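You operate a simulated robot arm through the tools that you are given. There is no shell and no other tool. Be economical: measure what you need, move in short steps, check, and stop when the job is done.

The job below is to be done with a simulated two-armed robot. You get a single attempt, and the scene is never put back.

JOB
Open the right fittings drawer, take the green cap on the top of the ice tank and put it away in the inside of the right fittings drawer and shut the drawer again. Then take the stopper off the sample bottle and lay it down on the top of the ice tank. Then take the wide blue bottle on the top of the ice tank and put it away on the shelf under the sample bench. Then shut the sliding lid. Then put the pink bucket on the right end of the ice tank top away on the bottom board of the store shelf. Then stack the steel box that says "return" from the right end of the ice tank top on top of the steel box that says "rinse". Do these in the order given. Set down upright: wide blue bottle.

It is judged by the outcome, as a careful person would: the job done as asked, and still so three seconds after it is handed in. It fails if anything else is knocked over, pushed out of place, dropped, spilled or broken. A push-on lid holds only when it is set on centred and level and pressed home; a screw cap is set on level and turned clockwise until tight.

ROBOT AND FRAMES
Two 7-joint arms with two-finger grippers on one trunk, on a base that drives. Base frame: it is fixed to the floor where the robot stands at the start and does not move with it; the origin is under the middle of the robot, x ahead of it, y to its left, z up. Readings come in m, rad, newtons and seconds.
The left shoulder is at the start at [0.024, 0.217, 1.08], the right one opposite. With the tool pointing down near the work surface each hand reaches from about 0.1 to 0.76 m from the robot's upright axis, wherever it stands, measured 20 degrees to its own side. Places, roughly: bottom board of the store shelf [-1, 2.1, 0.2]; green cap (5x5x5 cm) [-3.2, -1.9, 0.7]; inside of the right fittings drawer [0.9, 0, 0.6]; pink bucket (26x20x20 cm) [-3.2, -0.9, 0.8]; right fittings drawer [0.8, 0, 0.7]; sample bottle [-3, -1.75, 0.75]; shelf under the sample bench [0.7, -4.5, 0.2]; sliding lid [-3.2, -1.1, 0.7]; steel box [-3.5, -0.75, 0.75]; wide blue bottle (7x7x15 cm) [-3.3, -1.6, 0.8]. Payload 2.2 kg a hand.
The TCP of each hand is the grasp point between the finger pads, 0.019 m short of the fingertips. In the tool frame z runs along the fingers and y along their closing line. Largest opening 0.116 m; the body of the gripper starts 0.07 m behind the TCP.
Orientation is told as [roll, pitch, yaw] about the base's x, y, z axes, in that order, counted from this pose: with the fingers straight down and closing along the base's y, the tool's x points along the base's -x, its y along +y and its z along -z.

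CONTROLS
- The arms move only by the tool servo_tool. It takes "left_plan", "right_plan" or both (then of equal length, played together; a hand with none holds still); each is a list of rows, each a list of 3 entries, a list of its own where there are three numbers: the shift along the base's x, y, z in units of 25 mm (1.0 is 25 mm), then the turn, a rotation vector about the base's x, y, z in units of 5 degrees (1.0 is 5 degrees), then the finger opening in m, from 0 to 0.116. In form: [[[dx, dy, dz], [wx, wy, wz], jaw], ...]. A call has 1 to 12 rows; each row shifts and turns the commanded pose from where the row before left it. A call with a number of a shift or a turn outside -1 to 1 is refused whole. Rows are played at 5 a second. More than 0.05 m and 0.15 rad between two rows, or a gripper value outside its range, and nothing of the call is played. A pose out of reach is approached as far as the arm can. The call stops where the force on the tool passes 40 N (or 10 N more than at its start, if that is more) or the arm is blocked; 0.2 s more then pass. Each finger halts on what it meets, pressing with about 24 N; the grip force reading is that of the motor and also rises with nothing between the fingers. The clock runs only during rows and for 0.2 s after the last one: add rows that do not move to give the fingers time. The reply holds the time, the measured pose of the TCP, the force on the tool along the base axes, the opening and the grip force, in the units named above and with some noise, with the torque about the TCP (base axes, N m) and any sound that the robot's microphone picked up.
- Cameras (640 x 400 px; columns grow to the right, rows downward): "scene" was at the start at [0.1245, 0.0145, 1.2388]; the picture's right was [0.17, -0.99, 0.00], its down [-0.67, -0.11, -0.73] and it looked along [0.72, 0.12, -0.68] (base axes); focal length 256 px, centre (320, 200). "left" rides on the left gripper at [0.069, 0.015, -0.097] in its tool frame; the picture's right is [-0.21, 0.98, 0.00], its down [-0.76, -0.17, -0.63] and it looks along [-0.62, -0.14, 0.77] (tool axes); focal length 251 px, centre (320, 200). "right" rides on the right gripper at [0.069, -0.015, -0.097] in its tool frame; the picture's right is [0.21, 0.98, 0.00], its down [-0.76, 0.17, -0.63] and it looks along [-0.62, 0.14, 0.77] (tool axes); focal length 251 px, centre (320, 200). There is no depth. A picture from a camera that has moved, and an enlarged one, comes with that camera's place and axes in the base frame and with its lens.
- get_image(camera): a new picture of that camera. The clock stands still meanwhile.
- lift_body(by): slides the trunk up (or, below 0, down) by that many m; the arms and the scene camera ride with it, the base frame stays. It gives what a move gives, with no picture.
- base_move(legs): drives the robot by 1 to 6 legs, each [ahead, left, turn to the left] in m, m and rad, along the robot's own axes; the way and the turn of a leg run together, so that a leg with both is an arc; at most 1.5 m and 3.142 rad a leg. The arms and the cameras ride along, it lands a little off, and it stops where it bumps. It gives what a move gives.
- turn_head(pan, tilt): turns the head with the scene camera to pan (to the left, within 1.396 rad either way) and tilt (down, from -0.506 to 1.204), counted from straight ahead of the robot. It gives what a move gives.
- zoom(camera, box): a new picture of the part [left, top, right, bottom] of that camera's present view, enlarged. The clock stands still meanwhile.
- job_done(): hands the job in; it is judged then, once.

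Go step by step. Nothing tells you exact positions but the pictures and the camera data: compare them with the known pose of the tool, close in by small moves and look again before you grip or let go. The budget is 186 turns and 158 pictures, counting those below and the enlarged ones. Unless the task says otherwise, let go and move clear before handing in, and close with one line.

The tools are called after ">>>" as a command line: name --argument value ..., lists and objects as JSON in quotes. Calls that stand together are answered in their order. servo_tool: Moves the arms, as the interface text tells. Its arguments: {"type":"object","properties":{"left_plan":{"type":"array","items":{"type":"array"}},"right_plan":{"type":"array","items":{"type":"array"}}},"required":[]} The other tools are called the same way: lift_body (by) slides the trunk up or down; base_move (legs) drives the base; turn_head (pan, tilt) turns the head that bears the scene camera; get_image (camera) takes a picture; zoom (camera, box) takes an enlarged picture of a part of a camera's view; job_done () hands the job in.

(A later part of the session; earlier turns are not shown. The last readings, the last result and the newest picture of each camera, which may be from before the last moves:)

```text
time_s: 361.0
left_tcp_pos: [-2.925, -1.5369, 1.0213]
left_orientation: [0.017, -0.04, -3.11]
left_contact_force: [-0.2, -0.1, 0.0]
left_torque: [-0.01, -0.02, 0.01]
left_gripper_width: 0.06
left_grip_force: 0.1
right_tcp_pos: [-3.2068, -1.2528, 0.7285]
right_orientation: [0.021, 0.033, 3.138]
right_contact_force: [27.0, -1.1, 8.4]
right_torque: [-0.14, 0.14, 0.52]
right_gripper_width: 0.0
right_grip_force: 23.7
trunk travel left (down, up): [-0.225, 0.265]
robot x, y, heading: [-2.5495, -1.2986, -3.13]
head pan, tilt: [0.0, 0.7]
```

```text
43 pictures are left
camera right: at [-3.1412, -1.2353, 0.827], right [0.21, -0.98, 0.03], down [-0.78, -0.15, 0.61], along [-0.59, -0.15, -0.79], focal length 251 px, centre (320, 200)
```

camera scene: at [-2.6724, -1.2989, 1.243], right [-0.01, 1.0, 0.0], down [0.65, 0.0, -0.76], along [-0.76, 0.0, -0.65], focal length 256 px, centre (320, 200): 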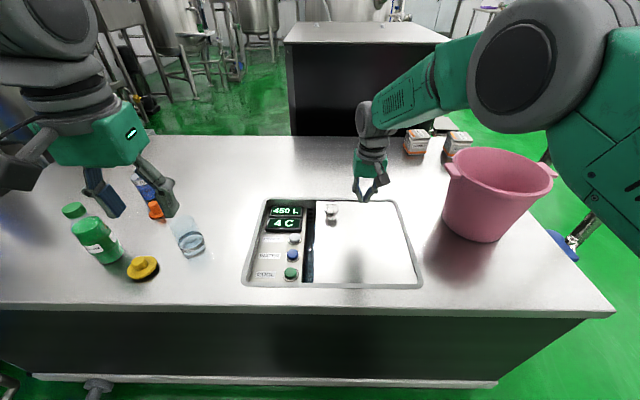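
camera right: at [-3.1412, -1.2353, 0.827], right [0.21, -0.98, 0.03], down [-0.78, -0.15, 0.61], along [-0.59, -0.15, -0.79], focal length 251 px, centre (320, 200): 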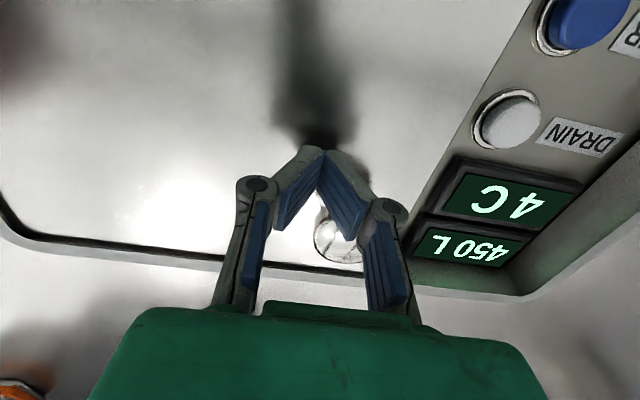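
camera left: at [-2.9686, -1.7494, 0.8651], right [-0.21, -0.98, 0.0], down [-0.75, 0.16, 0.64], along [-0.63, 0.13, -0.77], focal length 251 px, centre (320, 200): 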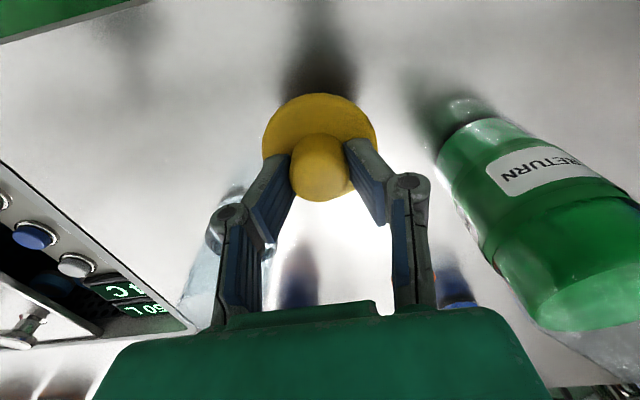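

The fist is pressing on the front of the knob. I'll back off, rise clear, and look at the lid.

>>> servo_tool --right_plan '[[[0.4, 0, 0], [0, 0, 0], 0.0], [[0.4, 0, 0], [0, 0, 0], 0.0], [[0, 0, 0.6], [0, -0.2, 0], 0.0], [[0, 0, 1], [0, -0.2, 0], 0.0], [[0, 0, 1], [0, 0, 0], 0.0], [[0, 0.5, 0.5], [0, 0, 0], 0.0], [[0, 0.9, 0], [0, 0, 0], 0.0], [[0, 0.9, 0], [0, 0, 0], 0.0], [[0, 0.9, 0], [0, 0, 0], 0.0]]'

>>> zoom --camera "scene" --box '[230, 170, 440, 300]'

>>> get_image --camera "right"

```text
time_s: 363.0
left_tcp_pos: [-2.9267, -1.5351, 1.0185]
left_orientation: [0.017, -0.032, -3.109]
left_contact_force: [-0.9, -0.2, -0.1]
left_torque: [-0.02, 0.0, -0.01]
left_gripper_width: 0.06
left_grip_force: 0.0
right_tcp_pos: [-3.2387, -1.1807, 0.802]
right_orientation: [0.021, 0.07, 3.138]
right_contact_force: [0.1, -0.4, -0.3]
right_torque: [-0.02, -0.02, -0.03]
right_gripper_width: 0.0
right_grip_force: 24.0
right hand out of reach, approached as far as the arm can: row 1, 2, 5, 6, 7, 8, 9
trunk travel left (down, up): [-0.225, 0.265]
robot x, y, heading: [-2.5495, -1.2946, -3.136]
head pan, tilt: [0.0, 0.7]
```

```text
3.05 times, centred on (335, 235) of scene
camera zoom: at [-2.6797, -1.2981, 1.2429], right [-0.01, 1.0, 0.0], down [0.65, 0.0, -0.76], along [-0.76, 0.0, -0.65], focal length 781 px, centre (274, 93)
```

zoom: 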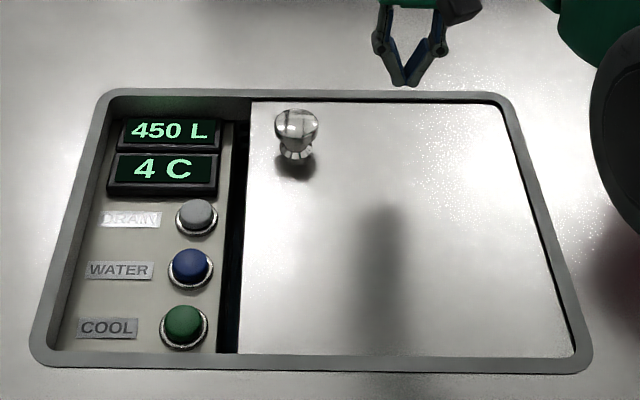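

```text
41 pictures are left
camera right: at [-3.1761, -1.1632, 0.9036], right [0.21, -0.98, 0.04], down [-0.8, -0.15, 0.58], along [-0.56, -0.15, -0.81], focal length 251 px, centre (320, 200)
```

right: 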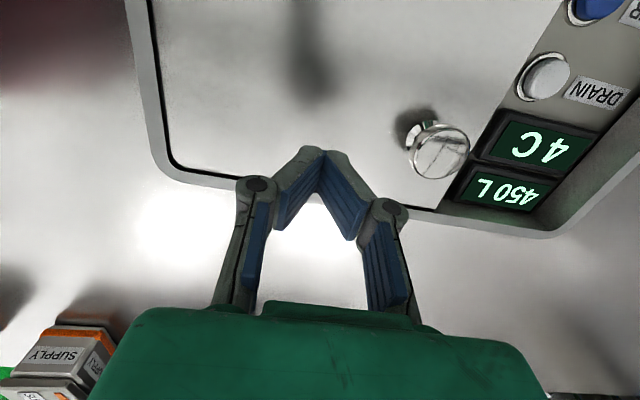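

A gap of about 1 cm remains. The fist is now aligned with the knob at x≈-3.235, so I'll lower the trunk to bring it down and push left again.

>>> lift_body --by -0.07

>>> servo_tool --right_plan '[[[0, -0.4, 0], [0, 0, 0], 0.0], [[0, -0.5, 0], [0, 0, 0], 0.0], [[0, -0.5, 0], [0, 0, 0], 0.0], [[0, -0.4, 0], [0, 0, 0], 0.0], [[0, 0, 0], [0, 0, 0], 0.0]]'

>>> get_image --camera "right"

```text
time_s: 364.1
left_tcp_pos: [-2.9252, -1.5365, 0.9489]
left_orientation: [0.016, -0.031, -3.11]
left_contact_force: [-0.2, 0.8, 0.3]
left_torque: [0.04, -0.02, 0.02]
left_gripper_width: 0.0599
left_grip_force: 0.0
right_tcp_pos: [-3.2383, -1.1811, 0.7339]
right_orientation: [0.021, 0.071, 3.137]
right_contact_force: [0.1, 0.1, 0.2]
right_torque: [0.0, -0.03, 0.01]
right_gripper_width: 0.0001
right_grip_force: 24.1
trunk travel left (down, up): [-0.155, 0.335]
robot x, y, heading: [-2.5496, -1.2975, -3.141]
head pan, tilt: [0.0, 0.7]
```

```text
time_s: 365.2
left_tcp_pos: [-2.9247, -1.5362, 0.9482]
left_orientation: [0.017, -0.03, -3.109]
left_contact_force: [-0.4, -0.3, 0.2]
left_torque: [0.02, 0.01, -0.01]
left_gripper_width: 0.0598
left_grip_force: 0.1
right_tcp_pos: [-3.2278, -1.2242, 0.733]
right_orientation: [0.018, 0.071, 3.136]
right_contact_force: [0.7, 0.2, -1.0]
right_torque: [-0.01, 0.0, 0.0]
right_gripper_width: 0.0
right_grip_force: 24.0
right hand out of reach, approached as far as the arm can: row 2, 3
trunk travel left (down, up): [-0.155, 0.335]
robot x, y, heading: [-2.5526, -1.2967, -3.137]
head pan, tilt: [0.0, 0.7]
```

```text
40 pictures are left
camera right: at [-3.1661, -1.2066, 0.8345], right [0.21, -0.98, 0.03], down [-0.8, -0.15, 0.58], along [-0.56, -0.15, -0.81], focal length 251 px, centre (320, 200)
```

right: 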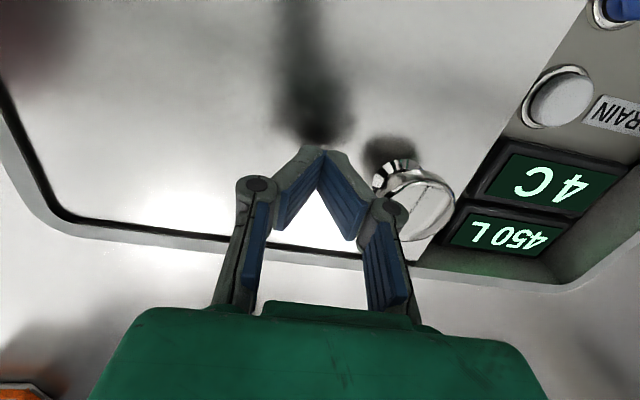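

I'm at the arm's limit, so I'll push with a small base sidestep to the left.

>>> base_move --legs '[[0, 0.03, 0]]'

>>> zoom --camera "scene" --box '[230, 170, 440, 300]'

```text
time_s: 366.1
left_tcp_pos: [-2.9265, -1.5527, 0.9483]
left_orientation: [0.03, -0.027, -3.112]
left_contact_force: [-0.7, 0.7, -0.2]
left_torque: [-0.04, 0.0, 0.0]
left_gripper_width: 0.0602
left_grip_force: 0.0
right_tcp_pos: [-3.2317, -1.243, 0.7331]
right_orientation: [0.03, 0.07, 3.136]
right_contact_force: [0.3, -0.2, 1.1]
right_torque: [-0.09, -0.03, -0.01]
right_gripper_width: 0.0001
right_grip_force: 23.4
trunk travel left (down, up): [-0.155, 0.335]
robot x, y, heading: [-2.5484, -1.3221, -3.133]
head pan, tilt: [0.0, 0.7]
```

```text
3.05 times, centred on (335, 235) of scene
camera zoom: at [-2.6793, -1.3235, 1.1729], right [-0.01, 1.0, 0.0], down [0.65, 0.0, -0.76], along [-0.76, -0.01, -0.65], focal length 781 px, centre (274, 93)
```

zoom: 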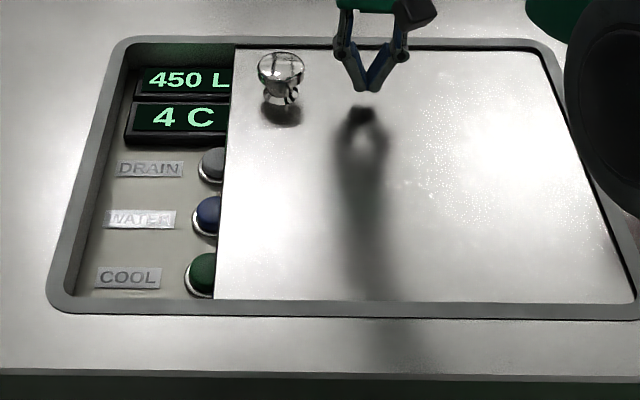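

The lid runs on over the panel and comes from under the top at the right, so shutting means sliding it fully left. I'll keep pushing with the base until it stops.

>>> base_move --legs '[[0, 0.1, 0]]'

>>> get_image --camera "scene"

```text
time_s: 367.2
left_tcp_pos: [-2.9254, -1.6151, 0.9523]
left_orientation: [0.061, -0.02, -3.114]
left_contact_force: [-1.9, 2.2, -0.1]
left_torque: [-0.22, -0.14, -0.01]
left_gripper_width: 0.0602
left_grip_force: 0.0
right_tcp_pos: [-3.234, -1.3106, 0.7295]
right_orientation: [0.059, 0.07, 3.134]
right_contact_force: [-1.0, 2.8, 0.0]
right_torque: [-0.26, -0.06, -0.04]
right_gripper_width: 0.0
right_grip_force: 24.1
trunk travel left (down, up): [-0.155, 0.335]
robot x, y, heading: [-2.5482, -1.4108, -3.134]
head pan, tilt: [0.0, 0.7]
```

```text
38 pictures are left
camera scene: at [-2.6826, -1.3747, 1.1715], right [0.0, 1.0, -0.03], down [0.65, -0.02, -0.76], along [-0.76, -0.03, -0.65], focal length 256 px, centre (320, 200)
```

scene: 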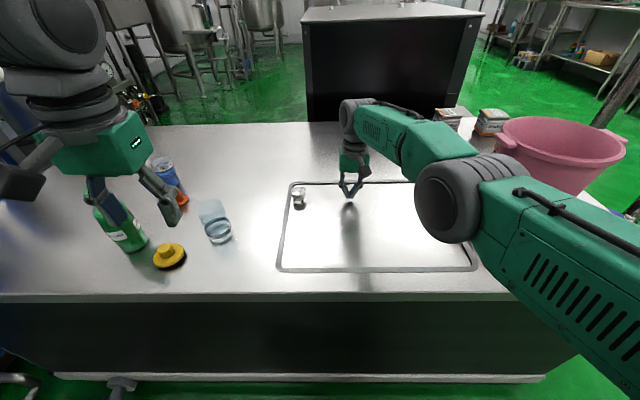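

The lid has slid fully across and covers the whole opening. I'll raise up and verify.

>>> lift_body --by 0.07

>>> servo_tool --right_plan '[[[0.3, 0, 0.6], [0, -0.2, 0], 0.06], [[0.5, 0, 1], [0, -0.2, 0], 0.06], [[0.5, 0, 1], [0, -0.2, 0], 0.06], [[0.5, 0, 1], [0, -0.2, 0], 0.06], [[0.3, 0, 1], [0, 0, 0], 0.06], [[0, 0, 1], [0, 0, 0], 0.06], [[0, 0, 1], [0, 0, 0], 0.06], [[0, 0, 1], [0, 0, 0], 0.06], [[0, 0, 0], [0, 0, 0], 0.06], [[0, 0, 0], [0, 0, 0], 0.06]]'

>>> zoom --camera "scene" --box '[250, 150, 560, 310]'

```text
time_s: 368.3
left_tcp_pos: [-2.9179, -1.6743, 1.0087]
left_orientation: [0.002, -0.015, -3.108]
left_contact_force: [0.6, -1.0, 0.0]
left_torque: [0.09, 0.03, -0.05]
left_gripper_width: 0.0602
left_grip_force: 0.0
right_tcp_pos: [-3.2312, -1.3617, 0.8094]
right_orientation: [0.004, 0.062, 3.136]
right_contact_force: [-1.1, -0.5, -0.5]
right_torque: [0.16, 0.01, 0.02]
right_gripper_width: 0.0
right_grip_force: 24.2
trunk travel left (down, up): [-0.225, 0.265]
robot x, y, heading: [-2.5505, -1.4194, -3.131]
head pan, tilt: [0.0, 0.7]
```

```text
time_s: 370.5
left_tcp_pos: [-2.9189, -1.6244, 1.0179]
left_orientation: [0.043, -0.017, -3.113]
left_contact_force: [-0.2, 1.1, -0.4]
left_torque: [-0.1, -0.04, -0.02]
left_gripper_width: 0.0602
left_grip_force: 0.0
right_tcp_pos: [-3.2063, -1.3237, 0.9949]
right_orientation: [0.042, 0.135, 3.132]
right_contact_force: [-0.6, 1.0, -0.4]
right_torque: [-0.15, 0.0, -0.04]
right_gripper_width: 0.0601
right_grip_force: 0.0
right hand out of reach, approached as far as the arm can: row 1, 2, 3, 4, 5, 7
trunk travel left (down, up): [-0.225, 0.265]
robot x, y, heading: [-2.551, -1.4119, -3.137]
head pan, tilt: [0.0, 0.7]
```

```text
2.06 times, centred on (405, 230) of scene
camera zoom: at [-2.6796, -1.3862, 1.2427], right [-0.01, 1.0, -0.02], down [0.65, -0.01, -0.76], along [-0.76, -0.02, -0.65], focal length 529 px, centre (144, 138)
```

zoom: 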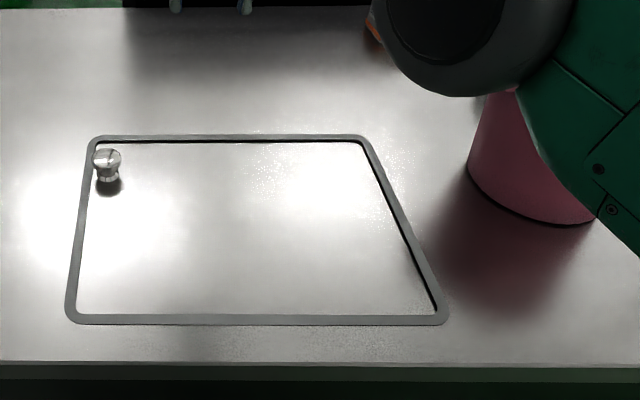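

The lid is shut. Next is the pink bucket at about (-3.2, -0.84), rim z≈0.88, with ears along ±y. I'll sidestep right and turn the right hand (pitched 45°, yawed 35° right) to grip the rim wall beside the right ear.

>>> base_move --legs '[[-0.04, -0.36, 0]]'

>>> servo_tool --right_plan '[[[0.2, 0, 0.3], [0.27, 0.93, -0.6], 0.06], [[0.3, 0, 0.3], [0.27, 0.93, -0.6], 0.06], [[0.4, 0.2, 0.2], [0.27, 0.93, -0.6], 0.06], [[0.4, 0.3, 0], [0.27, 0.93, -0.6], 0.06], [[0.4, 0.3, 0], [0.27, 0.93, -0.6], 0.06], [[0.4, 0.4, 0], [0.27, 0.93, -0.6], 0.06], [[0.4, 0.4, 0], [0.27, 0.93, -0.6], 0.06], [[0.4, 0.4, 0], [0.27, 0.93, -0.6], 0.06], [[0.3, 0.4, 0], [0.27, 0.93, -0.6], 0.06], [[0, 0.4, 0], [0.27, 0.93, -0.6], 0.06], [[0, 0.3, 0], [0.27, 0.93, -0.6], 0.06]]'

>>> servo_tool --right_plan '[[[0, 0, 0], [0, 0, 0], 0.06], [[0, 0, 0], [0, 0, 0], 0.06], [[0, 0, 0], [0, 0, 0], 0.06], [[0, 0, 0], [0, 0, 0], 0.06], [[0, 0, 0], [0, 0, 0], 0.06], [[0, 0, 0], [0, 0, 0], 0.06], [[0, 0, 0], [0, 0, 0], 0.06], [[0, 0, 0], [0, 0, 0], 0.06]]'

>>> get_image --camera "scene"

>>> get_image --camera "right"

```text
time_s: 372.8
left_tcp_pos: [-2.8814, -1.2724, 1.0148]
left_orientation: [0.037, -0.01, -3.115]
left_contact_force: [0.1, 0.3, -0.6]
left_torque: [-0.07, 0.0, 0.02]
left_gripper_width: 0.0598
left_grip_force: 0.0
right_tcp_pos: [-3.1747, -0.9709, 0.9969]
right_orientation: [0.035, 0.136, 3.129]
right_contact_force: [0.1, 0.9, 0.6]
right_torque: [-0.07, -0.01, -0.03]
right_gripper_width: 0.0599
right_grip_force: 0.0
trunk travel left (down, up): [-0.225, 0.265]
robot x, y, heading: [-2.511, -1.0484, -3.138]
head pan, tilt: [0.0, 0.7]
```

```text
time_s: 375.2
left_tcp_pos: [-2.8764, -1.2777, 1.007]
left_orientation: [0.031, 0.002, -3.115]
left_contact_force: [0.6, -0.4, -1.0]
left_torque: [0.01, 0.0, -0.02]
left_gripper_width: 0.0598
left_grip_force: 0.0
right_tcp_pos: [-3.2918, -0.9799, 1.066]
right_orientation: [0.045, -0.745, 2.539]
right_contact_force: [0.2, -0.7, 1.0]
right_torque: [0.04, -0.05, -0.03]
right_gripper_width: 0.06
right_grip_force: 0.0
right hand out of reach, approached as far as the arm can: row 1, 2, 3, 4, 5, 6, 7, 8, 9, 10, 11
trunk travel left (down, up): [-0.225, 0.265]
robot x, y, heading: [-2.5117, -1.0509, -3.131]
head pan, tilt: [0.0, 0.7]
```

```text
time_s: 377.0
left_tcp_pos: [-2.8765, -1.2616, 1.0109]
left_orientation: [0.045, -0.001, -3.118]
left_contact_force: [-0.7, 0.7, -0.2]
left_torque: [-0.05, -0.03, 0.0]
left_gripper_width: 0.0602
left_grip_force: 0.1
right_tcp_pos: [-3.2919, -0.96, 1.0634]
right_orientation: [0.062, -0.736, 2.53]
right_contact_force: [-0.6, 0.5, -0.3]
right_torque: [0.0, -0.03, 0.01]
right_gripper_width: 0.0598
right_grip_force: 0.0
trunk travel left (down, up): [-0.225, 0.265]
robot x, y, heading: [-2.5093, -1.0461, -3.135]
head pan, tilt: [0.0, 0.7]
```

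```text
36 pictures are left
camera scene: at [-2.6424, -1.0479, 1.2429], right [-0.01, 1.0, 0.0], down [0.65, 0.01, -0.76], along [-0.76, -0.01, -0.65], focal length 256 px, centre (320, 200)
```

scene: 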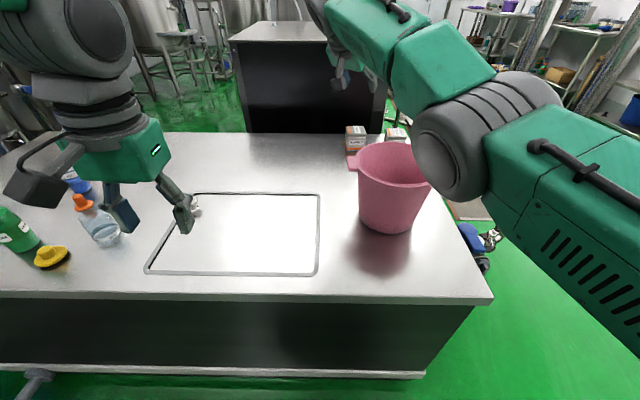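

```text
35 pictures are left
camera right: at [-3.1844, -1.0086, 1.0883], right [-0.4, -0.91, -0.1], down [-0.18, -0.03, 0.98], along [-0.9, 0.41, -0.15], focal length 251 px, centre (320, 200)
```

right: 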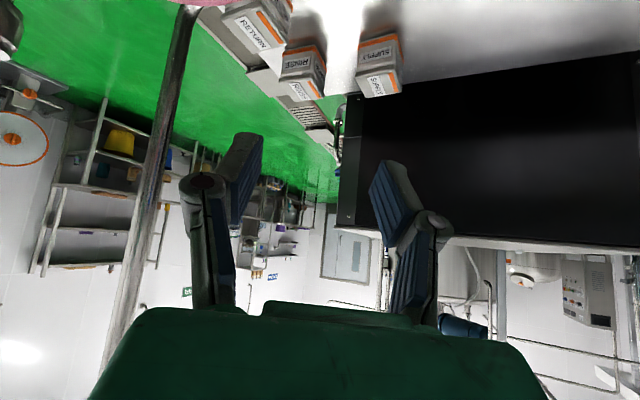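

The earlier out-of-reach rows left the hand ahead of target. The bucket centre is about (-3.18, -0.86), radius 0.10. I'll retract the hand toward the pre-grasp.

>>> servo_tool --right_plan '[[[0.6, 0.3, 0], [0, 0, 0], 0.06], [[1, 0.5, 0], [0, 0, 0], 0.06], [[1, 0.5, 0], [0, 0, 0], 0.06], [[1, 0.5, 0], [0, 0, 0], 0.06], [[1, 0.5, 0], [0, 0, 0], 0.06], [[1, 0.5, 0], [0, 0, 0], 0.06], [[1, 0.5, 0], [0, 0, 0], 0.06], [[0.8, 0.4, 0], [0, 0, 0], 0.06], [[0, 0, 0], [0, 0, 0], 0.06], [[0, 0, 0], [0, 0, 0], 0.06]]'

```text
time_s: 379.2
left_tcp_pos: [-2.8764, -1.2804, 1.0095]
left_orientation: [0.031, -0.002, -3.112]
left_contact_force: [-0.5, -0.6, 0.4]
left_torque: [0.01, -0.01, -0.02]
left_gripper_width: 0.06
left_grip_force: 0.0
right_tcp_pos: [-3.2828, -0.9687, 1.1121]
right_orientation: [0.047, -0.746, 2.543]
right_contact_force: [0.6, -0.6, 0.5]
right_torque: [0.01, -0.04, -0.02]
right_gripper_width: 0.06
right_grip_force: 0.1
right hand out of reach, approached as far as the arm can: row 1, 2, 3, 4, 5, 6, 7, 8
trunk travel left (down, up): [-0.225, 0.265]
robot x, y, heading: [-2.5124, -1.0535, -3.138]
head pan, tilt: [0.0, 0.7]
```

The arm's command had run into an unreachable spot near the body. I'll command it forward to the intended pre-grasp point, which should be reachable.

>>> servo_tool --right_plan '[[[-1, -0.1, 0], [0, 0, 0], 0.06], [[-1, -0.1, 0], [0, 0, 0], 0.06], [[-1, -0.1, 0], [0, 0, 0], 0.06], [[-1, -0.1, 0], [0, 0, 0], 0.06], [[-1, -0.1, 0], [0, 0, 0], 0.06], [[-1, -0.1, 0], [0, 0, 0], 0.06], [[0, 0, 0], [0, 0, 0], 0.06], [[0, 0, 0], [0, 0, 0], 0.06]]'

```text
time_s: 381.0
left_tcp_pos: [-2.8768, -1.2762, 1.0099]
left_orientation: [0.033, -0.002, -3.112]
left_contact_force: [-0.4, 0.1, -0.1]
left_torque: [0.02, 0.01, 0.0]
left_gripper_width: 0.0599
left_grip_force: 0.2
right_tcp_pos: [-3.3026, -0.9349, 1.0874]
right_orientation: [0.052, -0.747, 2.538]
right_contact_force: [-1.3, -0.8, 0.4]
right_torque: [0.02, 0.03, -0.03]
right_gripper_width: 0.06
right_grip_force: 0.1
right hand out of reach, approached as far as the arm can: row 1, 2, 3, 4, 5, 6
trunk travel left (down, up): [-0.225, 0.265]
robot x, y, heading: [-2.5144, -1.0502, -3.13]
head pan, tilt: [0.0, 0.7]
```

The arm seems stuck at full stretch. I'll back the base away from the tank for safety and recover the arm there.

>>> base_move --legs '[[-0.55, 0, 0]]'

>>> servo_tool --right_plan '[[[0.5, 0, -1], [0, 0, 0], 0.06], [[0.5, 0, -1], [0, 0, 0], 0.06], [[0.5, 0, -1], [0, 0, 0], 0.06], [[0.5, 0, -1], [0, 0, 0], 0.06], [[0.5, 0, -1], [0, 0, 0], 0.06], [[0.5, 0, -1], [0, 0, 0], 0.06], [[0, 0, 0], [0, 0, 0], 0.06], [[0, 0, 0], [0, 0, 0], 0.06]]'

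```text
time_s: 384.2
left_tcp_pos: [-2.3297, -1.2665, 1.011]
left_orientation: [0.04, -0.002, -3.126]
left_contact_force: [0.0, -0.6, 0.0]
left_torque: [-0.01, 0.03, -0.04]
left_gripper_width: 0.0599
left_grip_force: 0.1
right_tcp_pos: [-2.7525, -0.9174, 1.0875]
right_orientation: [0.058, -0.742, 2.523]
right_contact_force: [0.0, 0.7, 0.5]
right_torque: [0.04, -0.02, 0.0]
right_gripper_width: 0.0599
right_grip_force: 0.1
trunk travel left (down, up): [-0.225, 0.265]
robot x, y, heading: [-1.9668, -1.0471, 3.137]
head pan, tilt: [0.0, 0.7]
```

```text
time_s: 386.0
left_tcp_pos: [-2.3257, -1.2666, 1.009]
left_orientation: [0.038, 0.004, -3.126]
left_contact_force: [0.8, 0.3, 0.2]
left_torque: [-0.05, -0.03, -0.03]
left_gripper_width: 0.0598
left_grip_force: 0.1
right_tcp_pos: [-2.6738, -0.9019, 0.9322]
right_orientation: [0.066, -0.725, 2.494]
right_contact_force: [0.3, -0.1, 0.5]
right_torque: [0.02, 0.01, 0.0]
right_gripper_width: 0.0599
right_grip_force: 0.0
trunk travel left (down, up): [-0.225, 0.265]
robot x, y, heading: [-1.9641, -1.0471, 3.138]
head pan, tilt: [0.0, 0.7]
```

It's tracking again. I'll bring the hand to the right relative pose for the pre-grasp.

>>> servo_tool --right_plan '[[[0.6, 0.3, 0.1], [0.34, 0.03, 0.14], 0.06], [[0.9, 0.4, 0.1], [0.34, 0.03, 0.14], 0.06], [[0.9, 0.4, 0.1], [0.34, 0.03, 0.13], 0.06], [[0.9, 0.5, 0.1], [0, 0, 0], 0.06], [[0.9, 0.5, 0.1], [0, 0, 0], 0.06], [[0.9, 0.5, 0.2], [0, 0, 0], 0.06], [[0.9, 0.5, 0.2], [0, 0, 0], 0.06], [[0.5, 0.1, 0], [0, 0, 0], 0.06], [[0, 0, 0], [0, 0, 0], 0.06]]'

```text
time_s: 386.9
left_tcp_pos: [-2.3227, -1.2657, 1.0069]
left_orientation: [0.04, 0.013, -3.126]
left_contact_force: [-0.6, -0.1, -0.6]
left_torque: [0.02, 0.01, 0.03]
left_gripper_width: 0.0601
left_grip_force: 0.0
right_tcp_pos: [-2.5785, -0.8682, 0.8403]
right_orientation: [-0.128, -0.63, 2.645]
right_contact_force: [-0.7, -0.1, -0.5]
right_torque: [-0.02, -0.03, -0.01]
right_gripper_width: 0.0601
right_grip_force: 0.1
trunk travel left (down, up): [-0.225, 0.265]
robot x, y, heading: [-1.9655, -1.0492, 3.139]
head pan, tilt: [0.0, 0.7]
stopped in row 4 (right hand): the arm was blocked; the commanded pose is now the measured one
```

It hit a joint limit. I'll reset the hand to plain fingers-down first, then approach with a different orientation.

>>> servo_tool --right_plan '[[[0, 0.2, 0.4], [-0.59, -0.71, 0], 0.06], [[0, 0.2, 0.4], [-0.59, -0.71, 0], 0.06], [[0, 0.2, 0.4], [-0.59, -0.71, 0], 0.06], [[0, 0.2, 0.4], [-0.59, -0.71, 0], 0.06], [[0, 0, 0.4], [-0.59, -0.71, 0], 0.06], [[0, 0, 0.4], [-0.59, -0.71, 0], 0.06], [[0, 0, 0.4], [-0.59, -0.71, 0.9], 0.06], [[0, 0, 0.4], [-0.59, -0.71, 0.9], 0.06], [[0, 0, 0], [0, 0, 0.95], 0.06], [[0, 0, 0], [0, 0, 0.95], 0.06], [[0, 0, 0], [0, 0, 0.95], 0.06], [[0, 0, 0], [0, 0, 0.95], 0.06]]'

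>>> servo_tool --right_plan '[[[0.3, 0.1, 0.2], [0, 0, 0], 0.06], [[0.5, 0.2, 0.2], [0, 0, 0], 0.06], [[0.5, 0.2, 0.2], [0, 0, 0], 0.06], [[0.5, 0.2, 0.2], [0, 0, 0], 0.06], [[0.5, 0.2, 0.2], [0, 0, 0], 0.06], [[0.3, 0, 0], [0, 0, 0], 0.06]]'

```text
time_s: 389.5
left_tcp_pos: [-2.3237, -1.2654, 1.0064]
left_orientation: [0.04, 0.011, -3.125]
left_contact_force: [-0.7, -0.2, -0.3]
left_torque: [0.01, -0.01, -0.01]
left_gripper_width: 0.06
left_grip_force: 0.0
right_tcp_pos: [-2.5784, -0.8502, 0.9223]
right_orientation: [0.006, -0.007, 3.105]
right_contact_force: [-0.3, -0.4, 0.1]
right_torque: [0.01, 0.01, 0.0]
right_gripper_width: 0.0601
right_grip_force: 0.1
trunk travel left (down, up): [-0.225, 0.265]
robot x, y, heading: [-1.9624, -1.0483, 3.138]
head pan, tilt: [0.0, 0.7]
```

```text
time_s: 390.9
left_tcp_pos: [-2.3236, -1.2651, 1.007]
left_orientation: [0.041, 0.011, -3.125]
left_contact_force: [-0.3, 0.1, -0.5]
left_torque: [-0.02, -0.03, 0.01]
left_gripper_width: 0.0601
left_grip_force: 0.1
right_tcp_pos: [-2.5123, -0.8288, 0.9485]
right_orientation: [0.007, -0.005, 3.104]
right_contact_force: [0.2, -0.9, -0.3]
right_torque: [-0.01, 0.02, 0.0]
right_gripper_width: 0.0603
right_grip_force: 0.0
trunk travel left (down, up): [-0.225, 0.265]
robot x, y, heading: [-1.966, -1.0511, 3.14]
head pan, tilt: [0.0, 0.7]
```

The reset worked. I'll use the yaw-left 30° / pitch 45° orientation instead, which is close to the one that worked for the bottle, and grip the bucket's front-left rim.

>>> servo_tool --right_plan '[[[0, 0, 0], [-0.24, 0.88, 0.61], 0.06], [[0, -0.3, 0], [-0.24, 0.88, 0.61], 0.06], [[0, -0.3, 0], [-0.24, 0.88, 0.61], 0.06], [[0, -0.3, 0], [-0.24, 0.88, 0.61], 0.06], [[0, -0.3, 0], [-0.24, 0.88, 0.61], 0.06], [[0, -0.3, 0], [-0.24, 0.88, 0.61], 0.06], [[0, -0.3, 0], [-0.24, 0.88, 0.61], 0.06], [[0, -0.3, 0], [-0.24, 0.88, 0.61], 0.06], [[0, -0.3, 0], [-0.24, 0.88, 0.61], 0.06], [[0, -0.4, 0], [-0.24, 0.88, 0.61], 0.06], [[0, 0, 0], [0, 0, 0], 0.06]]'

>>> base_move --legs '[[0.54, 0, 0]]'

>>> servo_tool --right_plan '[[[0, 0, 0], [0, 0, 0], 0.06], [[0, 0, 0], [0, 0, 0], 0.06], [[0, 0, 0], [0, 0, 0], 0.06], [[0, 0, 0], [0, 0, 0], 0.06], [[0, 0, 0], [0, 0, 0], 0.06]]'

>>> get_image --camera "right"

>>> get_image --camera "scene"

```text
time_s: 393.3
left_tcp_pos: [-2.3232, -1.2665, 1.0071]
left_orientation: [0.041, 0.008, -3.125]
left_contact_force: [0.3, 0.0, 0.4]
left_torque: [0.02, -0.03, 0.01]
left_gripper_width: 0.06
left_grip_force: 0.0
right_tcp_pos: [-2.5131, -0.8983, 0.948]
right_orientation: [0.032, -0.793, -2.629]
right_contact_force: [-0.2, 1.2, 0.1]
right_torque: [0.03, -0.01, 0.0]
right_gripper_width: 0.0601
right_grip_force: 0.0
trunk travel left (down, up): [-0.225, 0.265]
robot x, y, heading: [-1.9649, -1.0485, 3.141]
head pan, tilt: [0.0, 0.7]
```

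```text
time_s: 396.4
left_tcp_pos: [-2.8627, -1.2591, 1.008]
left_orientation: [0.038, 0.01, -3.133]
left_contact_force: [-0.2, 0.1, 0.1]
left_torque: [0.0, 0.02, -0.01]
left_gripper_width: 0.0603
left_grip_force: 0.0
right_tcp_pos: [-3.0507, -0.8917, 0.9485]
right_orientation: [0.031, -0.792, -2.636]
right_contact_force: [0.1, 1.0, -0.2]
right_torque: [0.0, -0.04, 0.01]
right_gripper_width: 0.06
right_grip_force: 0.1
trunk travel left (down, up): [-0.225, 0.265]
robot x, y, heading: [-2.5018, -1.0431, 3.13]
head pan, tilt: [0.0, 0.7]
```

```text
time_s: 397.6
left_tcp_pos: [-2.8618, -1.2596, 1.0058]
left_orientation: [0.041, 0.015, -3.133]
left_contact_force: [-0.2, -0.7, 0.7]
left_torque: [-0.03, 0.04, -0.01]
left_gripper_width: 0.0602
left_grip_force: 0.1
right_tcp_pos: [-3.05, -0.8905, 0.95]
right_orientation: [0.028, -0.792, -2.635]
right_contact_force: [-0.8, -1.5, 0.0]
right_torque: [-0.01, -0.02, 0.0]
right_gripper_width: 0.0598
right_grip_force: 0.1
trunk travel left (down, up): [-0.225, 0.265]
robot x, y, heading: [-2.5033, -1.0407, 3.131]
head pan, tilt: [0.0, 0.7]
```

```text
34 pictures are left
camera right: at [-2.9551, -0.818, 0.968], right [0.62, -0.77, -0.13], down [0.0, -0.17, 0.99], along [-0.78, -0.62, -0.1], focal length 251 px, centre (320, 200)
```

right: 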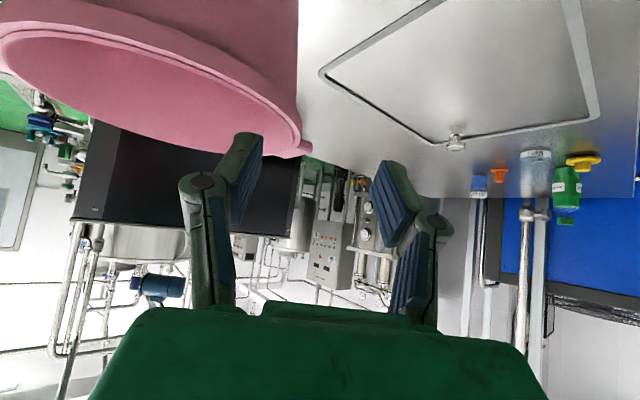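

```text
33 pictures are left
camera scene: at [-2.6306, -1.0419, 1.2431], right [0.01, 1.0, 0.0], down [0.65, -0.01, -0.76], along [-0.76, 0.01, -0.65], focal length 256 px, centre (320, 200)
```

scene: 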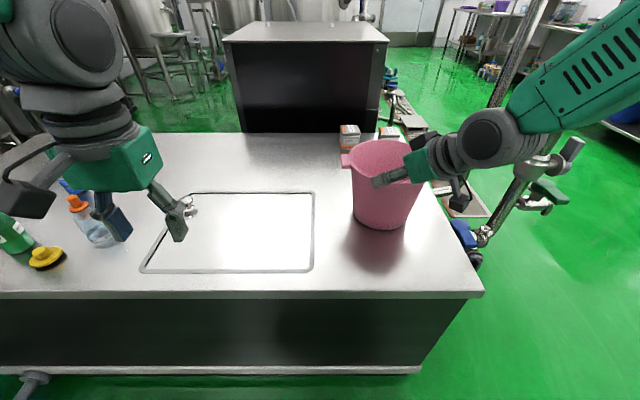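

The rim wall is lined up between the fingers. I'll advance down over the rim.

>>> servo_tool --right_plan '[[[-0.2, -0.4, 0.2], [0, 0, 0], 0.06], [[-0.4, -0.2, -0.45], [0, 0, 0], 0.06], [[-0.73, -0.4, -0.85], [0, 0, 0], 0.06], [[-0.73, -0.4, -0.85], [0, 0, 0], 0.06], [[-0.73, -0.4, -0.85], [0, 0, 0], 0.06], [[-0.4, -0.2, -0.45], [0, 0, 0], 0.06], [[0, 0, 0], [0, 0, 0], 0.06]]'

>>> get_image --camera "right"

>>> zoom --camera "scene" --box '[300, 100, 500, 260]'

```text
time_s: 399.2
left_tcp_pos: [-2.8611, -1.259, 1.0052]
left_orientation: [0.039, 0.017, -3.133]
left_contact_force: [0.0, -1.0, -0.5]
left_torque: [0.02, -0.01, 0.0]
left_gripper_width: 0.0599
left_grip_force: 0.1
right_tcp_pos: [-3.1283, -0.9431, 0.8678]
right_orientation: [0.03, -0.793, -2.635]
right_contact_force: [1.2, -1.1, -1.1]
right_torque: [-0.05, 0.0, -0.03]
right_gripper_width: 0.0589
right_grip_force: 0.1
trunk travel left (down, up): [-0.225, 0.265]
robot x, y, heading: [-2.5025, -1.0429, 3.139]
head pan, tilt: [0.0, 0.7]
```

```text
32 pictures are left
camera right: at [-3.0342, -0.8687, 0.8864], right [0.62, -0.77, -0.13], down [0.0, -0.17, 0.99], along [-0.78, -0.62, -0.1], focal length 251 px, centre (320, 200)
```

right: 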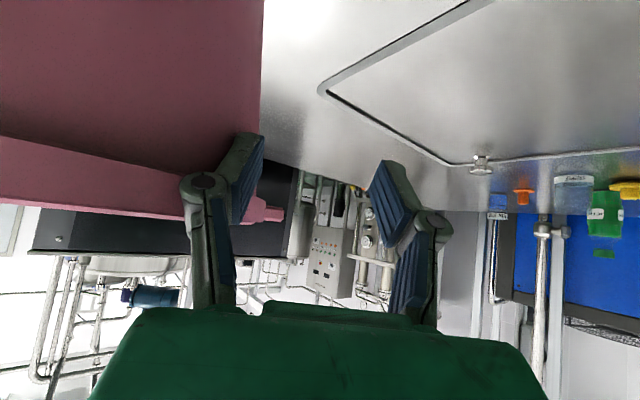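

```text
2.50 times, centred on (400, 180) of scene
camera zoom: at [-2.6312, -1.0428, 1.243], right [0.01, 1.0, 0.0], down [0.65, -0.01, -0.76], along [-0.76, 0.01, -0.65], focal length 641 px, centre (120, 250)
```

zoom: 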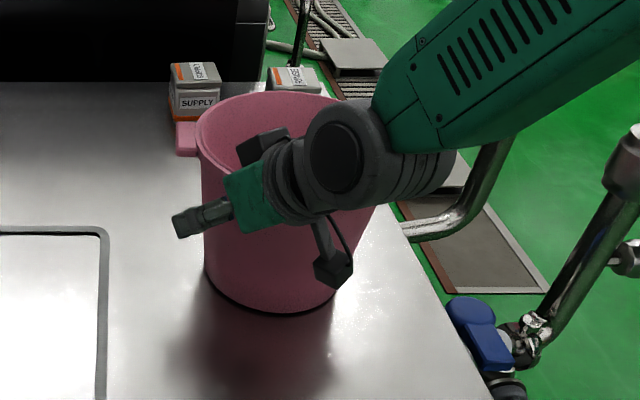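

The inner finger is still outside the wall; the bucket centre is nearer (-3.215, -0.85). I'll rise, shift 37 mm forward, and come down again.

>>> servo_tool --right_plan '[[[0.3, 0, 0.6], [0, 0, 0], 0.06], [[0, 0, 0.9], [0, 0, 0], 0.06], [[0, 0, 0.8], [0, 0, 0], 0.06], [[-0.9, 0.1, 0], [0, 0, 0], 0.06], [[-0.9, 0.05, 0], [0, 0, 0], 0.06], [[0, 0, -0.8], [0, 0, 0], 0.06], [[0, 0, -0.9], [0, 0, 0], 0.06], [[0, 0, -0.6], [0, 0, 0], 0.06], [[0, 0, 0], [0, 0, 0], 0.06]]'

>>> get_image --camera "right"

```text
time_s: 401.2
left_tcp_pos: [-2.8606, -1.2597, 1.0054]
left_orientation: [0.039, 0.019, -3.133]
left_contact_force: [0.4, -0.7, -0.4]
left_torque: [0.0, 0.0, 0.0]
left_gripper_width: 0.0596
left_grip_force: 0.0
right_tcp_pos: [-3.1666, -0.9373, 0.87]
right_orientation: [0.028, -0.794, -2.635]
right_contact_force: [0.2, 0.0, 0.0]
right_torque: [0.0, -0.01, -0.01]
right_gripper_width: 0.06
right_grip_force: 0.1
trunk travel left (down, up): [-0.225, 0.265]
robot x, y, heading: [-2.5039, -1.0438, 3.131]
head pan, tilt: [0.0, 0.7]
```

```text
30 pictures are left
camera right: at [-3.0732, -0.8656, 0.8868], right [0.62, -0.77, -0.13], down [0.0, -0.17, 0.99], along [-0.78, -0.62, -0.1], focal length 251 px, centre (320, 200)
```

right: 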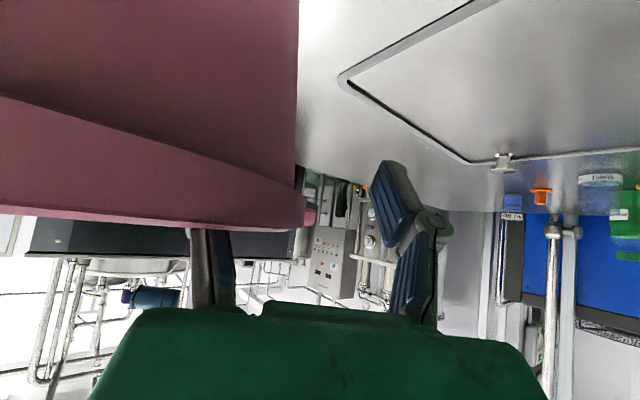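

Now the wall is between the fingers. I'll close and test-lift.

>>> servo_tool --right_plan '[[[0, 0, -0.3], [0, 0, 0], 0.05], [[0, 0, 0], [0, 0, 0], 0.03], [[0, 0, 0], [0, 0, 0], 0.01], [[0, 0, 0], [0, 0, 0], 0.0], [[0, 0, 0], [0, 0, 0], 0.0]]'

>>> servo_tool --right_plan '[[[0, 0, 0.4], [0, 0, 0], 0.0], [[0, 0, 0.6], [0, 0, 0], 0.0], [[0, 0, 0.6], [0, 0, 0], 0.0], [[0, 0, 0], [0, 0, 0], 0.0]]'

>>> zoom --camera "scene" --box '[300, 80, 540, 260]'

```text
time_s: 402.4
left_tcp_pos: [-2.8615, -1.2585, 1.0041]
left_orientation: [0.041, 0.017, -3.132]
left_contact_force: [0.3, -0.4, 0.5]
left_torque: [0.0, 0.0, -0.02]
left_gripper_width: 0.0599
left_grip_force: 0.0
right_tcp_pos: [-3.1674, -0.9392, 0.8611]
right_orientation: [0.033, -0.79, -2.635]
right_contact_force: [0.4, -0.1, -1.0]
right_torque: [-0.06, -0.15, -0.07]
right_gripper_width: 0.0074
right_grip_force: 23.2
trunk travel left (down, up): [-0.225, 0.265]
robot x, y, heading: [-2.5008, -1.0429, 3.128]
head pan, tilt: [0.0, 0.7]
```

```text
time_s: 403.4
left_tcp_pos: [-2.8613, -1.2589, 1.0045]
left_orientation: [0.04, 0.019, -3.134]
left_contact_force: [0.0, -0.1, 0.2]
left_torque: [0.02, 0.01, 0.0]
left_gripper_width: 0.0601
left_grip_force: 0.1
right_tcp_pos: [-3.1667, -0.9375, 0.8995]
right_orientation: [0.032, -0.79, -2.638]
right_contact_force: [-0.8, -0.1, -5.4]
right_torque: [-0.37, -0.32, 0.0]
right_gripper_width: 0.0078
right_grip_force: 23.9
trunk travel left (down, up): [-0.225, 0.265]
robot x, y, heading: [-2.5061, -1.042, 3.132]
head pan, tilt: [0.0, 0.7]
```

```text
2.22 times, centred on (420, 170) of scene
camera zoom: at [-2.6327, -1.042, 1.2428], right [0.01, 1.0, 0.0], down [0.65, -0.01, -0.76], along [-0.76, 0.01, -0.65], focal length 570 px, centre (98, 267)
```

zoom: 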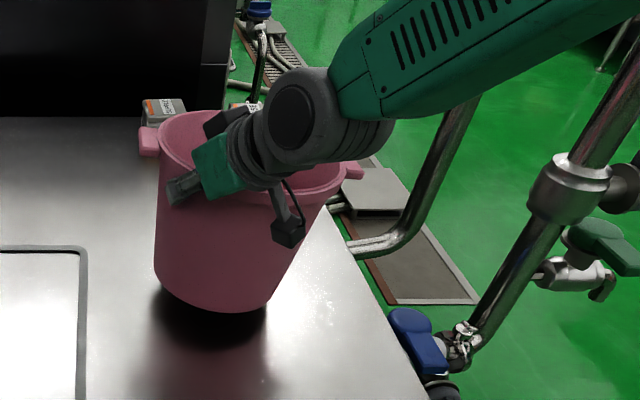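

It lifts (about 5.4 N) and tilts only slightly. I'll raise it with the trunk and carry it toward the store shelf.

>>> lift_body --by 0.1

>>> base_move --legs '[[-0.95, 0, 0], [0, 0, -1.561], [1.5, 0, 0]]'

>>> turn_head --pan -0.25 --tilt 0.5

>>> get_image --camera "scene"

```text
time_s: 404.7
left_tcp_pos: [-2.8616, -1.2595, 1.1031]
left_orientation: [0.041, 0.017, -3.133]
left_contact_force: [0.5, 0.5, 0.0]
left_torque: [-0.03, 0.01, -0.01]
left_gripper_width: 0.0602
left_grip_force: 0.1
right_tcp_pos: [-3.166, -0.9383, 0.9991]
right_orientation: [0.031, -0.791, -2.633]
right_contact_force: [-0.4, -0.5, -5.5]
right_torque: [-0.38, -0.32, -0.02]
right_gripper_width: 0.008
right_grip_force: 24.0
trunk travel left (down, up): [-0.325, 0.165]
robot x, y, heading: [-2.5029, -1.0431, 3.133]
head pan, tilt: [0.0, 0.7]
```

```text
time_s: 420.8
left_tcp_pos: [-1.7165, 0.8155, 1.1039]
left_orientation: [0.039, 0.02, 1.583]
left_contact_force: [0.4, 0.0, 0.3]
left_torque: [0.02, -0.02, -0.01]
left_gripper_width: 0.06
left_grip_force: 0.1
right_tcp_pos: [-1.3961, 1.1207, 0.9999]
right_orientation: [0.029, -0.793, 2.079]
right_contact_force: [0.2, 0.6, -5.4]
right_torque: [-0.27, 0.36, -0.01]
right_gripper_width: 0.0086
right_grip_force: 23.8
trunk travel left (down, up): [-0.325, 0.165]
robot x, y, heading: [-1.5031, 0.4573, 1.567]
head pan, tilt: [0.0, 0.7]
```

```text
time_s: 421.5
left_tcp_pos: [-1.7161, 0.8111, 1.1022]
left_orientation: [0.04, 0.027, 1.583]
left_contact_force: [-0.4, -0.6, -0.5]
left_torque: [0.03, -0.01, -0.01]
left_gripper_width: 0.0602
left_grip_force: 0.1
right_tcp_pos: [-1.3957, 1.1169, 1.0023]
right_orientation: [0.028, -0.793, 2.08]
right_contact_force: [0.9, 0.7, -5.9]
right_torque: [-0.24, 0.36, 0.01]
right_gripper_width: 0.0085
right_grip_force: 24.0
trunk travel left (down, up): [-0.325, 0.165]
robot x, y, heading: [-1.4968, 0.4549, 1.56]
head pan, tilt: [-0.25, 0.499]
```

```text
28 pictures are left
camera scene: at [-1.477, 0.5889, 1.3605], right [0.97, -0.25, 0.0], down [-0.12, -0.47, -0.88], along [0.22, 0.85, -0.48], focal length 256 px, centre (320, 200)
```

scene: 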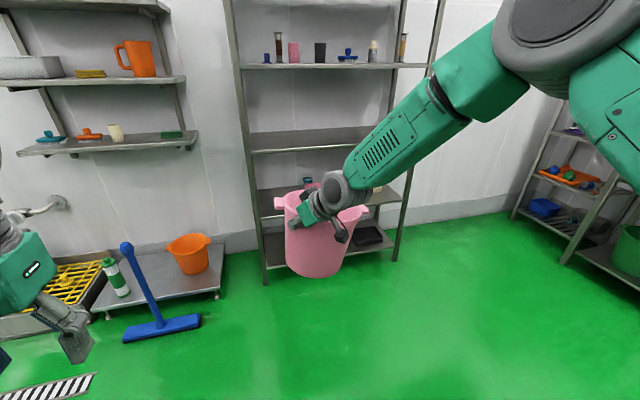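

The bottom board spans x from -1.53 to -0.54 with its front at y≈1.9; a black tray is on the right and a tan bucket in the middle. I'll sidestep right to see the free left part.

>>> base_move --legs '[[0.1, -0.4, 0]]'

>>> turn_head --pan 0.15 --tilt 0.6

>>> zoom --camera "scene" --box '[180, 100, 460, 280]'

```text
time_s: 424.1
left_tcp_pos: [-1.3167, 0.9083, 1.1013]
left_orientation: [0.041, 0.028, 1.581]
left_contact_force: [0.0, -0.8, 0.6]
left_torque: [0.01, 0.0, -0.04]
left_gripper_width: 0.0603
left_grip_force: 0.1
right_tcp_pos: [-0.9945, 1.2136, 1.0024]
right_orientation: [0.031, -0.794, 2.075]
right_contact_force: [0.2, 0.5, -5.1]
right_torque: [-0.26, 0.35, 0.0]
right_gripper_width: 0.0088
right_grip_force: 24.2
trunk travel left (down, up): [-0.325, 0.165]
robot x, y, heading: [-1.1023, 0.5578, 1.559]
head pan, tilt: [-0.25, 0.499]
```

```text
time_s: 424.9
left_tcp_pos: [-1.3188, 0.9021, 1.0998]
left_orientation: [0.041, 0.037, 1.579]
left_contact_force: [0.3, 0.4, 0.3]
left_torque: [-0.02, 0.0, -0.02]
left_gripper_width: 0.0601
left_grip_force: 0.1
right_tcp_pos: [-0.9959, 1.2108, 1.0043]
right_orientation: [0.028, -0.795, 2.076]
right_contact_force: [0.0, 0.1, -5.5]
right_torque: [-0.25, 0.36, 0.01]
right_gripper_width: 0.0089
right_grip_force: 24.0
trunk travel left (down, up): [-0.325, 0.165]
robot x, y, heading: [-1.1016, 0.5519, 1.562]
head pan, tilt: [0.15, 0.6]
```

```text
2.22 times, centred on (320, 190) of scene
camera zoom: at [-1.1152, 0.6849, 1.3515], right [0.99, 0.14, 0.0], down [0.08, -0.56, -0.82], along [-0.11, 0.81, -0.57], focal length 570 px, centre (320, 222)
```

zoom: 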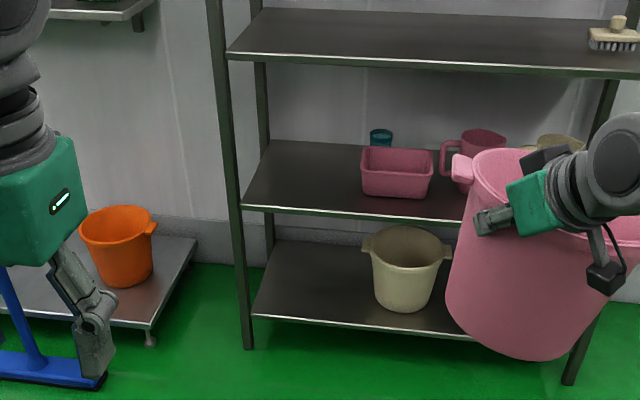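

The left part of the bottom board is free: board z≈0.155, front edge y≈1.88, next board at z≈0.52. The target bucket centre is about (-1.33, 1.985). I'll sidestep left, lower the trunk, then lower the arm in front of the shelf.

>>> base_move --legs '[[0.0, 0.42, 0.008]]'

>>> lift_body --by -0.31

>>> servo_tool --right_plan '[[[0, 0, -0.5], [0, 0, 0], 0.0], [[0, 0, -1], [0, 0, 0], 0.0], [[0, 0, -1], [0, 0, 0], 0.0], [[0, 0, -1], [0, 0, 0], 0.0], [[0, 0, -1], [0, 0, 0], 0.0], [[0, 0, -1], [0, 0, 0], 0.0], [[0, 0, -1], [0, 0, 0], 0.0], [[0, 0, -1], [0, 0, 0], 0.0], [[0, 0, -1], [0, 0, 0], 0.0], [[0, 0, -1], [0, 0, 0], 0.0], [[0, 0, -1], [0, 0, 0], 0.0], [[0, 0, -0.5], [0, 0, 0], 0.0]]'

```text
time_s: 427.5
left_tcp_pos: [-1.7441, 0.9031, 1.0978]
left_orientation: [0.039, 0.036, 1.592]
left_contact_force: [-0.3, -1.1, 0.0]
left_torque: [0.04, -0.02, 0.01]
left_gripper_width: 0.06
left_grip_force: 0.0
right_tcp_pos: [-1.4242, 1.2152, 1.0042]
right_orientation: [0.024, -0.797, 2.091]
right_contact_force: [1.1, 0.1, -5.0]
right_torque: [-0.26, 0.32, -0.04]
right_gripper_width: 0.0087
right_grip_force: 23.6
trunk travel left (down, up): [-0.325, 0.165]
robot x, y, heading: [-1.5186, 0.5561, 1.566]
head pan, tilt: [0.15, 0.6]
```

```text
time_s: 430.6
left_tcp_pos: [-1.7407, 0.8989, 0.7876]
left_orientation: [0.043, 0.042, 1.591]
left_contact_force: [0.5, 0.0, 1.0]
left_torque: [0.01, 0.0, 0.02]
left_gripper_width: 0.0599
left_grip_force: 0.0
right_tcp_pos: [-1.423, 1.2103, 0.6972]
right_orientation: [0.026, -0.799, 2.09]
right_contact_force: [0.2, 0.2, -6.1]
right_torque: [-0.29, 0.32, 0.02]
right_gripper_width: 0.009
right_grip_force: 23.7
trunk travel left (down, up): [-0.015, 0.475]
robot x, y, heading: [-1.5213, 0.5558, 1.571]
head pan, tilt: [0.15, 0.6]
```

```text
time_s: 433.2
left_tcp_pos: [-1.7403, 0.8976, 0.7865]
left_orientation: [0.043, 0.044, 1.591]
left_contact_force: [-1.2, -0.1, -0.5]
left_torque: [0.02, 0.0, -0.01]
left_gripper_width: 0.0596
left_grip_force: 0.0
right_tcp_pos: [-1.4213, 1.2102, 0.4205]
right_orientation: [0.026, -0.799, 2.091]
right_contact_force: [-0.5, 0.3, -4.9]
right_torque: [-0.27, 0.35, 0.03]
right_gripper_width: 0.009
right_grip_force: 24.2
trunk travel left (down, up): [-0.015, 0.475]
robot x, y, heading: [-1.5233, 0.5549, 1.571]
head pan, tilt: [0.15, 0.6]
```

>>> servo_tool --right_plan '[[[0, 0, -0.6], [0, 0, 0], 0.0], [[0, 0, -1], [0, 0, 0], 0.0], [[0, 0, -0.6], [0, 0, 0], 0.0], [[0, 0, 0], [0, 0, 0], 0.0]]'

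>>> base_move --legs '[[0.5, 0, 0]]'

>>> turn_head --pan -0.1 --tilt 0.75

>>> get_image --camera "scene"

```text
time_s: 434.2
left_tcp_pos: [-1.7404, 0.8989, 0.7877]
left_orientation: [0.04, 0.042, 1.592]
left_contact_force: [-0.5, -0.2, 0.8]
left_torque: [0.0, 0.01, 0.0]
left_gripper_width: 0.0602
left_grip_force: 0.1
right_tcp_pos: [-1.4224, 1.2092, 0.3654]
right_orientation: [0.025, -0.799, 2.093]
right_contact_force: [0.5, -0.3, -5.4]
right_torque: [-0.28, 0.32, -0.02]
right_gripper_width: 0.0091
right_grip_force: 23.7
trunk travel left (down, up): [-0.015, 0.475]
robot x, y, heading: [-1.5175, 0.5556, 1.572]
head pan, tilt: [0.15, 0.6]
```

```text
time_s: 437.1
left_tcp_pos: [-1.7352, 1.395, 0.7871]
left_orientation: [0.042, 0.044, 1.581]
left_contact_force: [0.0, 0.0, 0.1]
left_torque: [-0.01, 0.0, 0.0]
left_gripper_width: 0.0601
left_grip_force: 0.1
right_tcp_pos: [-1.414, 1.7033, 0.3652]
right_orientation: [0.027, -0.799, 2.082]
right_contact_force: [0.0, -1.2, -5.4]
right_torque: [-0.26, 0.35, 0.03]
right_gripper_width: 0.0086
right_grip_force: 24.3
trunk travel left (down, up): [-0.015, 0.475]
robot x, y, heading: [-1.5226, 1.0512, 1.562]
head pan, tilt: [0.15, 0.6]
```

```text
time_s: 437.9
left_tcp_pos: [-1.736, 1.3912, 0.7848]
left_orientation: [0.042, 0.049, 1.582]
left_contact_force: [-0.2, -0.4, 0.6]
left_torque: [0.01, -0.03, -0.02]
left_gripper_width: 0.0598
left_grip_force: 0.0
right_tcp_pos: [-1.4154, 1.7028, 0.3676]
right_orientation: [0.022, -0.8, 2.082]
right_contact_force: [0.1, -0.1, -5.7]
right_torque: [-0.27, 0.34, 0.01]
right_gripper_width: 0.009
right_grip_force: 23.8
trunk travel left (down, up): [-0.015, 0.475]
robot x, y, heading: [-1.5154, 1.0507, 1.562]
head pan, tilt: [-0.099, 0.75]
```

```text
26 pictures are left
camera scene: at [-1.51, 1.1757, 1.0287], right [0.99, -0.11, 0.0], down [-0.07, -0.68, -0.73], along [0.08, 0.72, -0.69], focal length 256 px, centre (320, 200)
```

scene: 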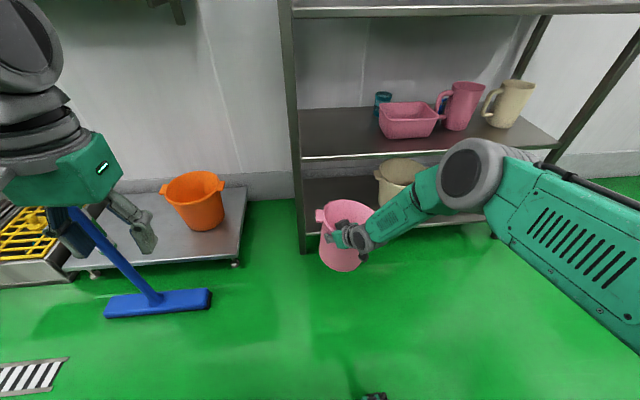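

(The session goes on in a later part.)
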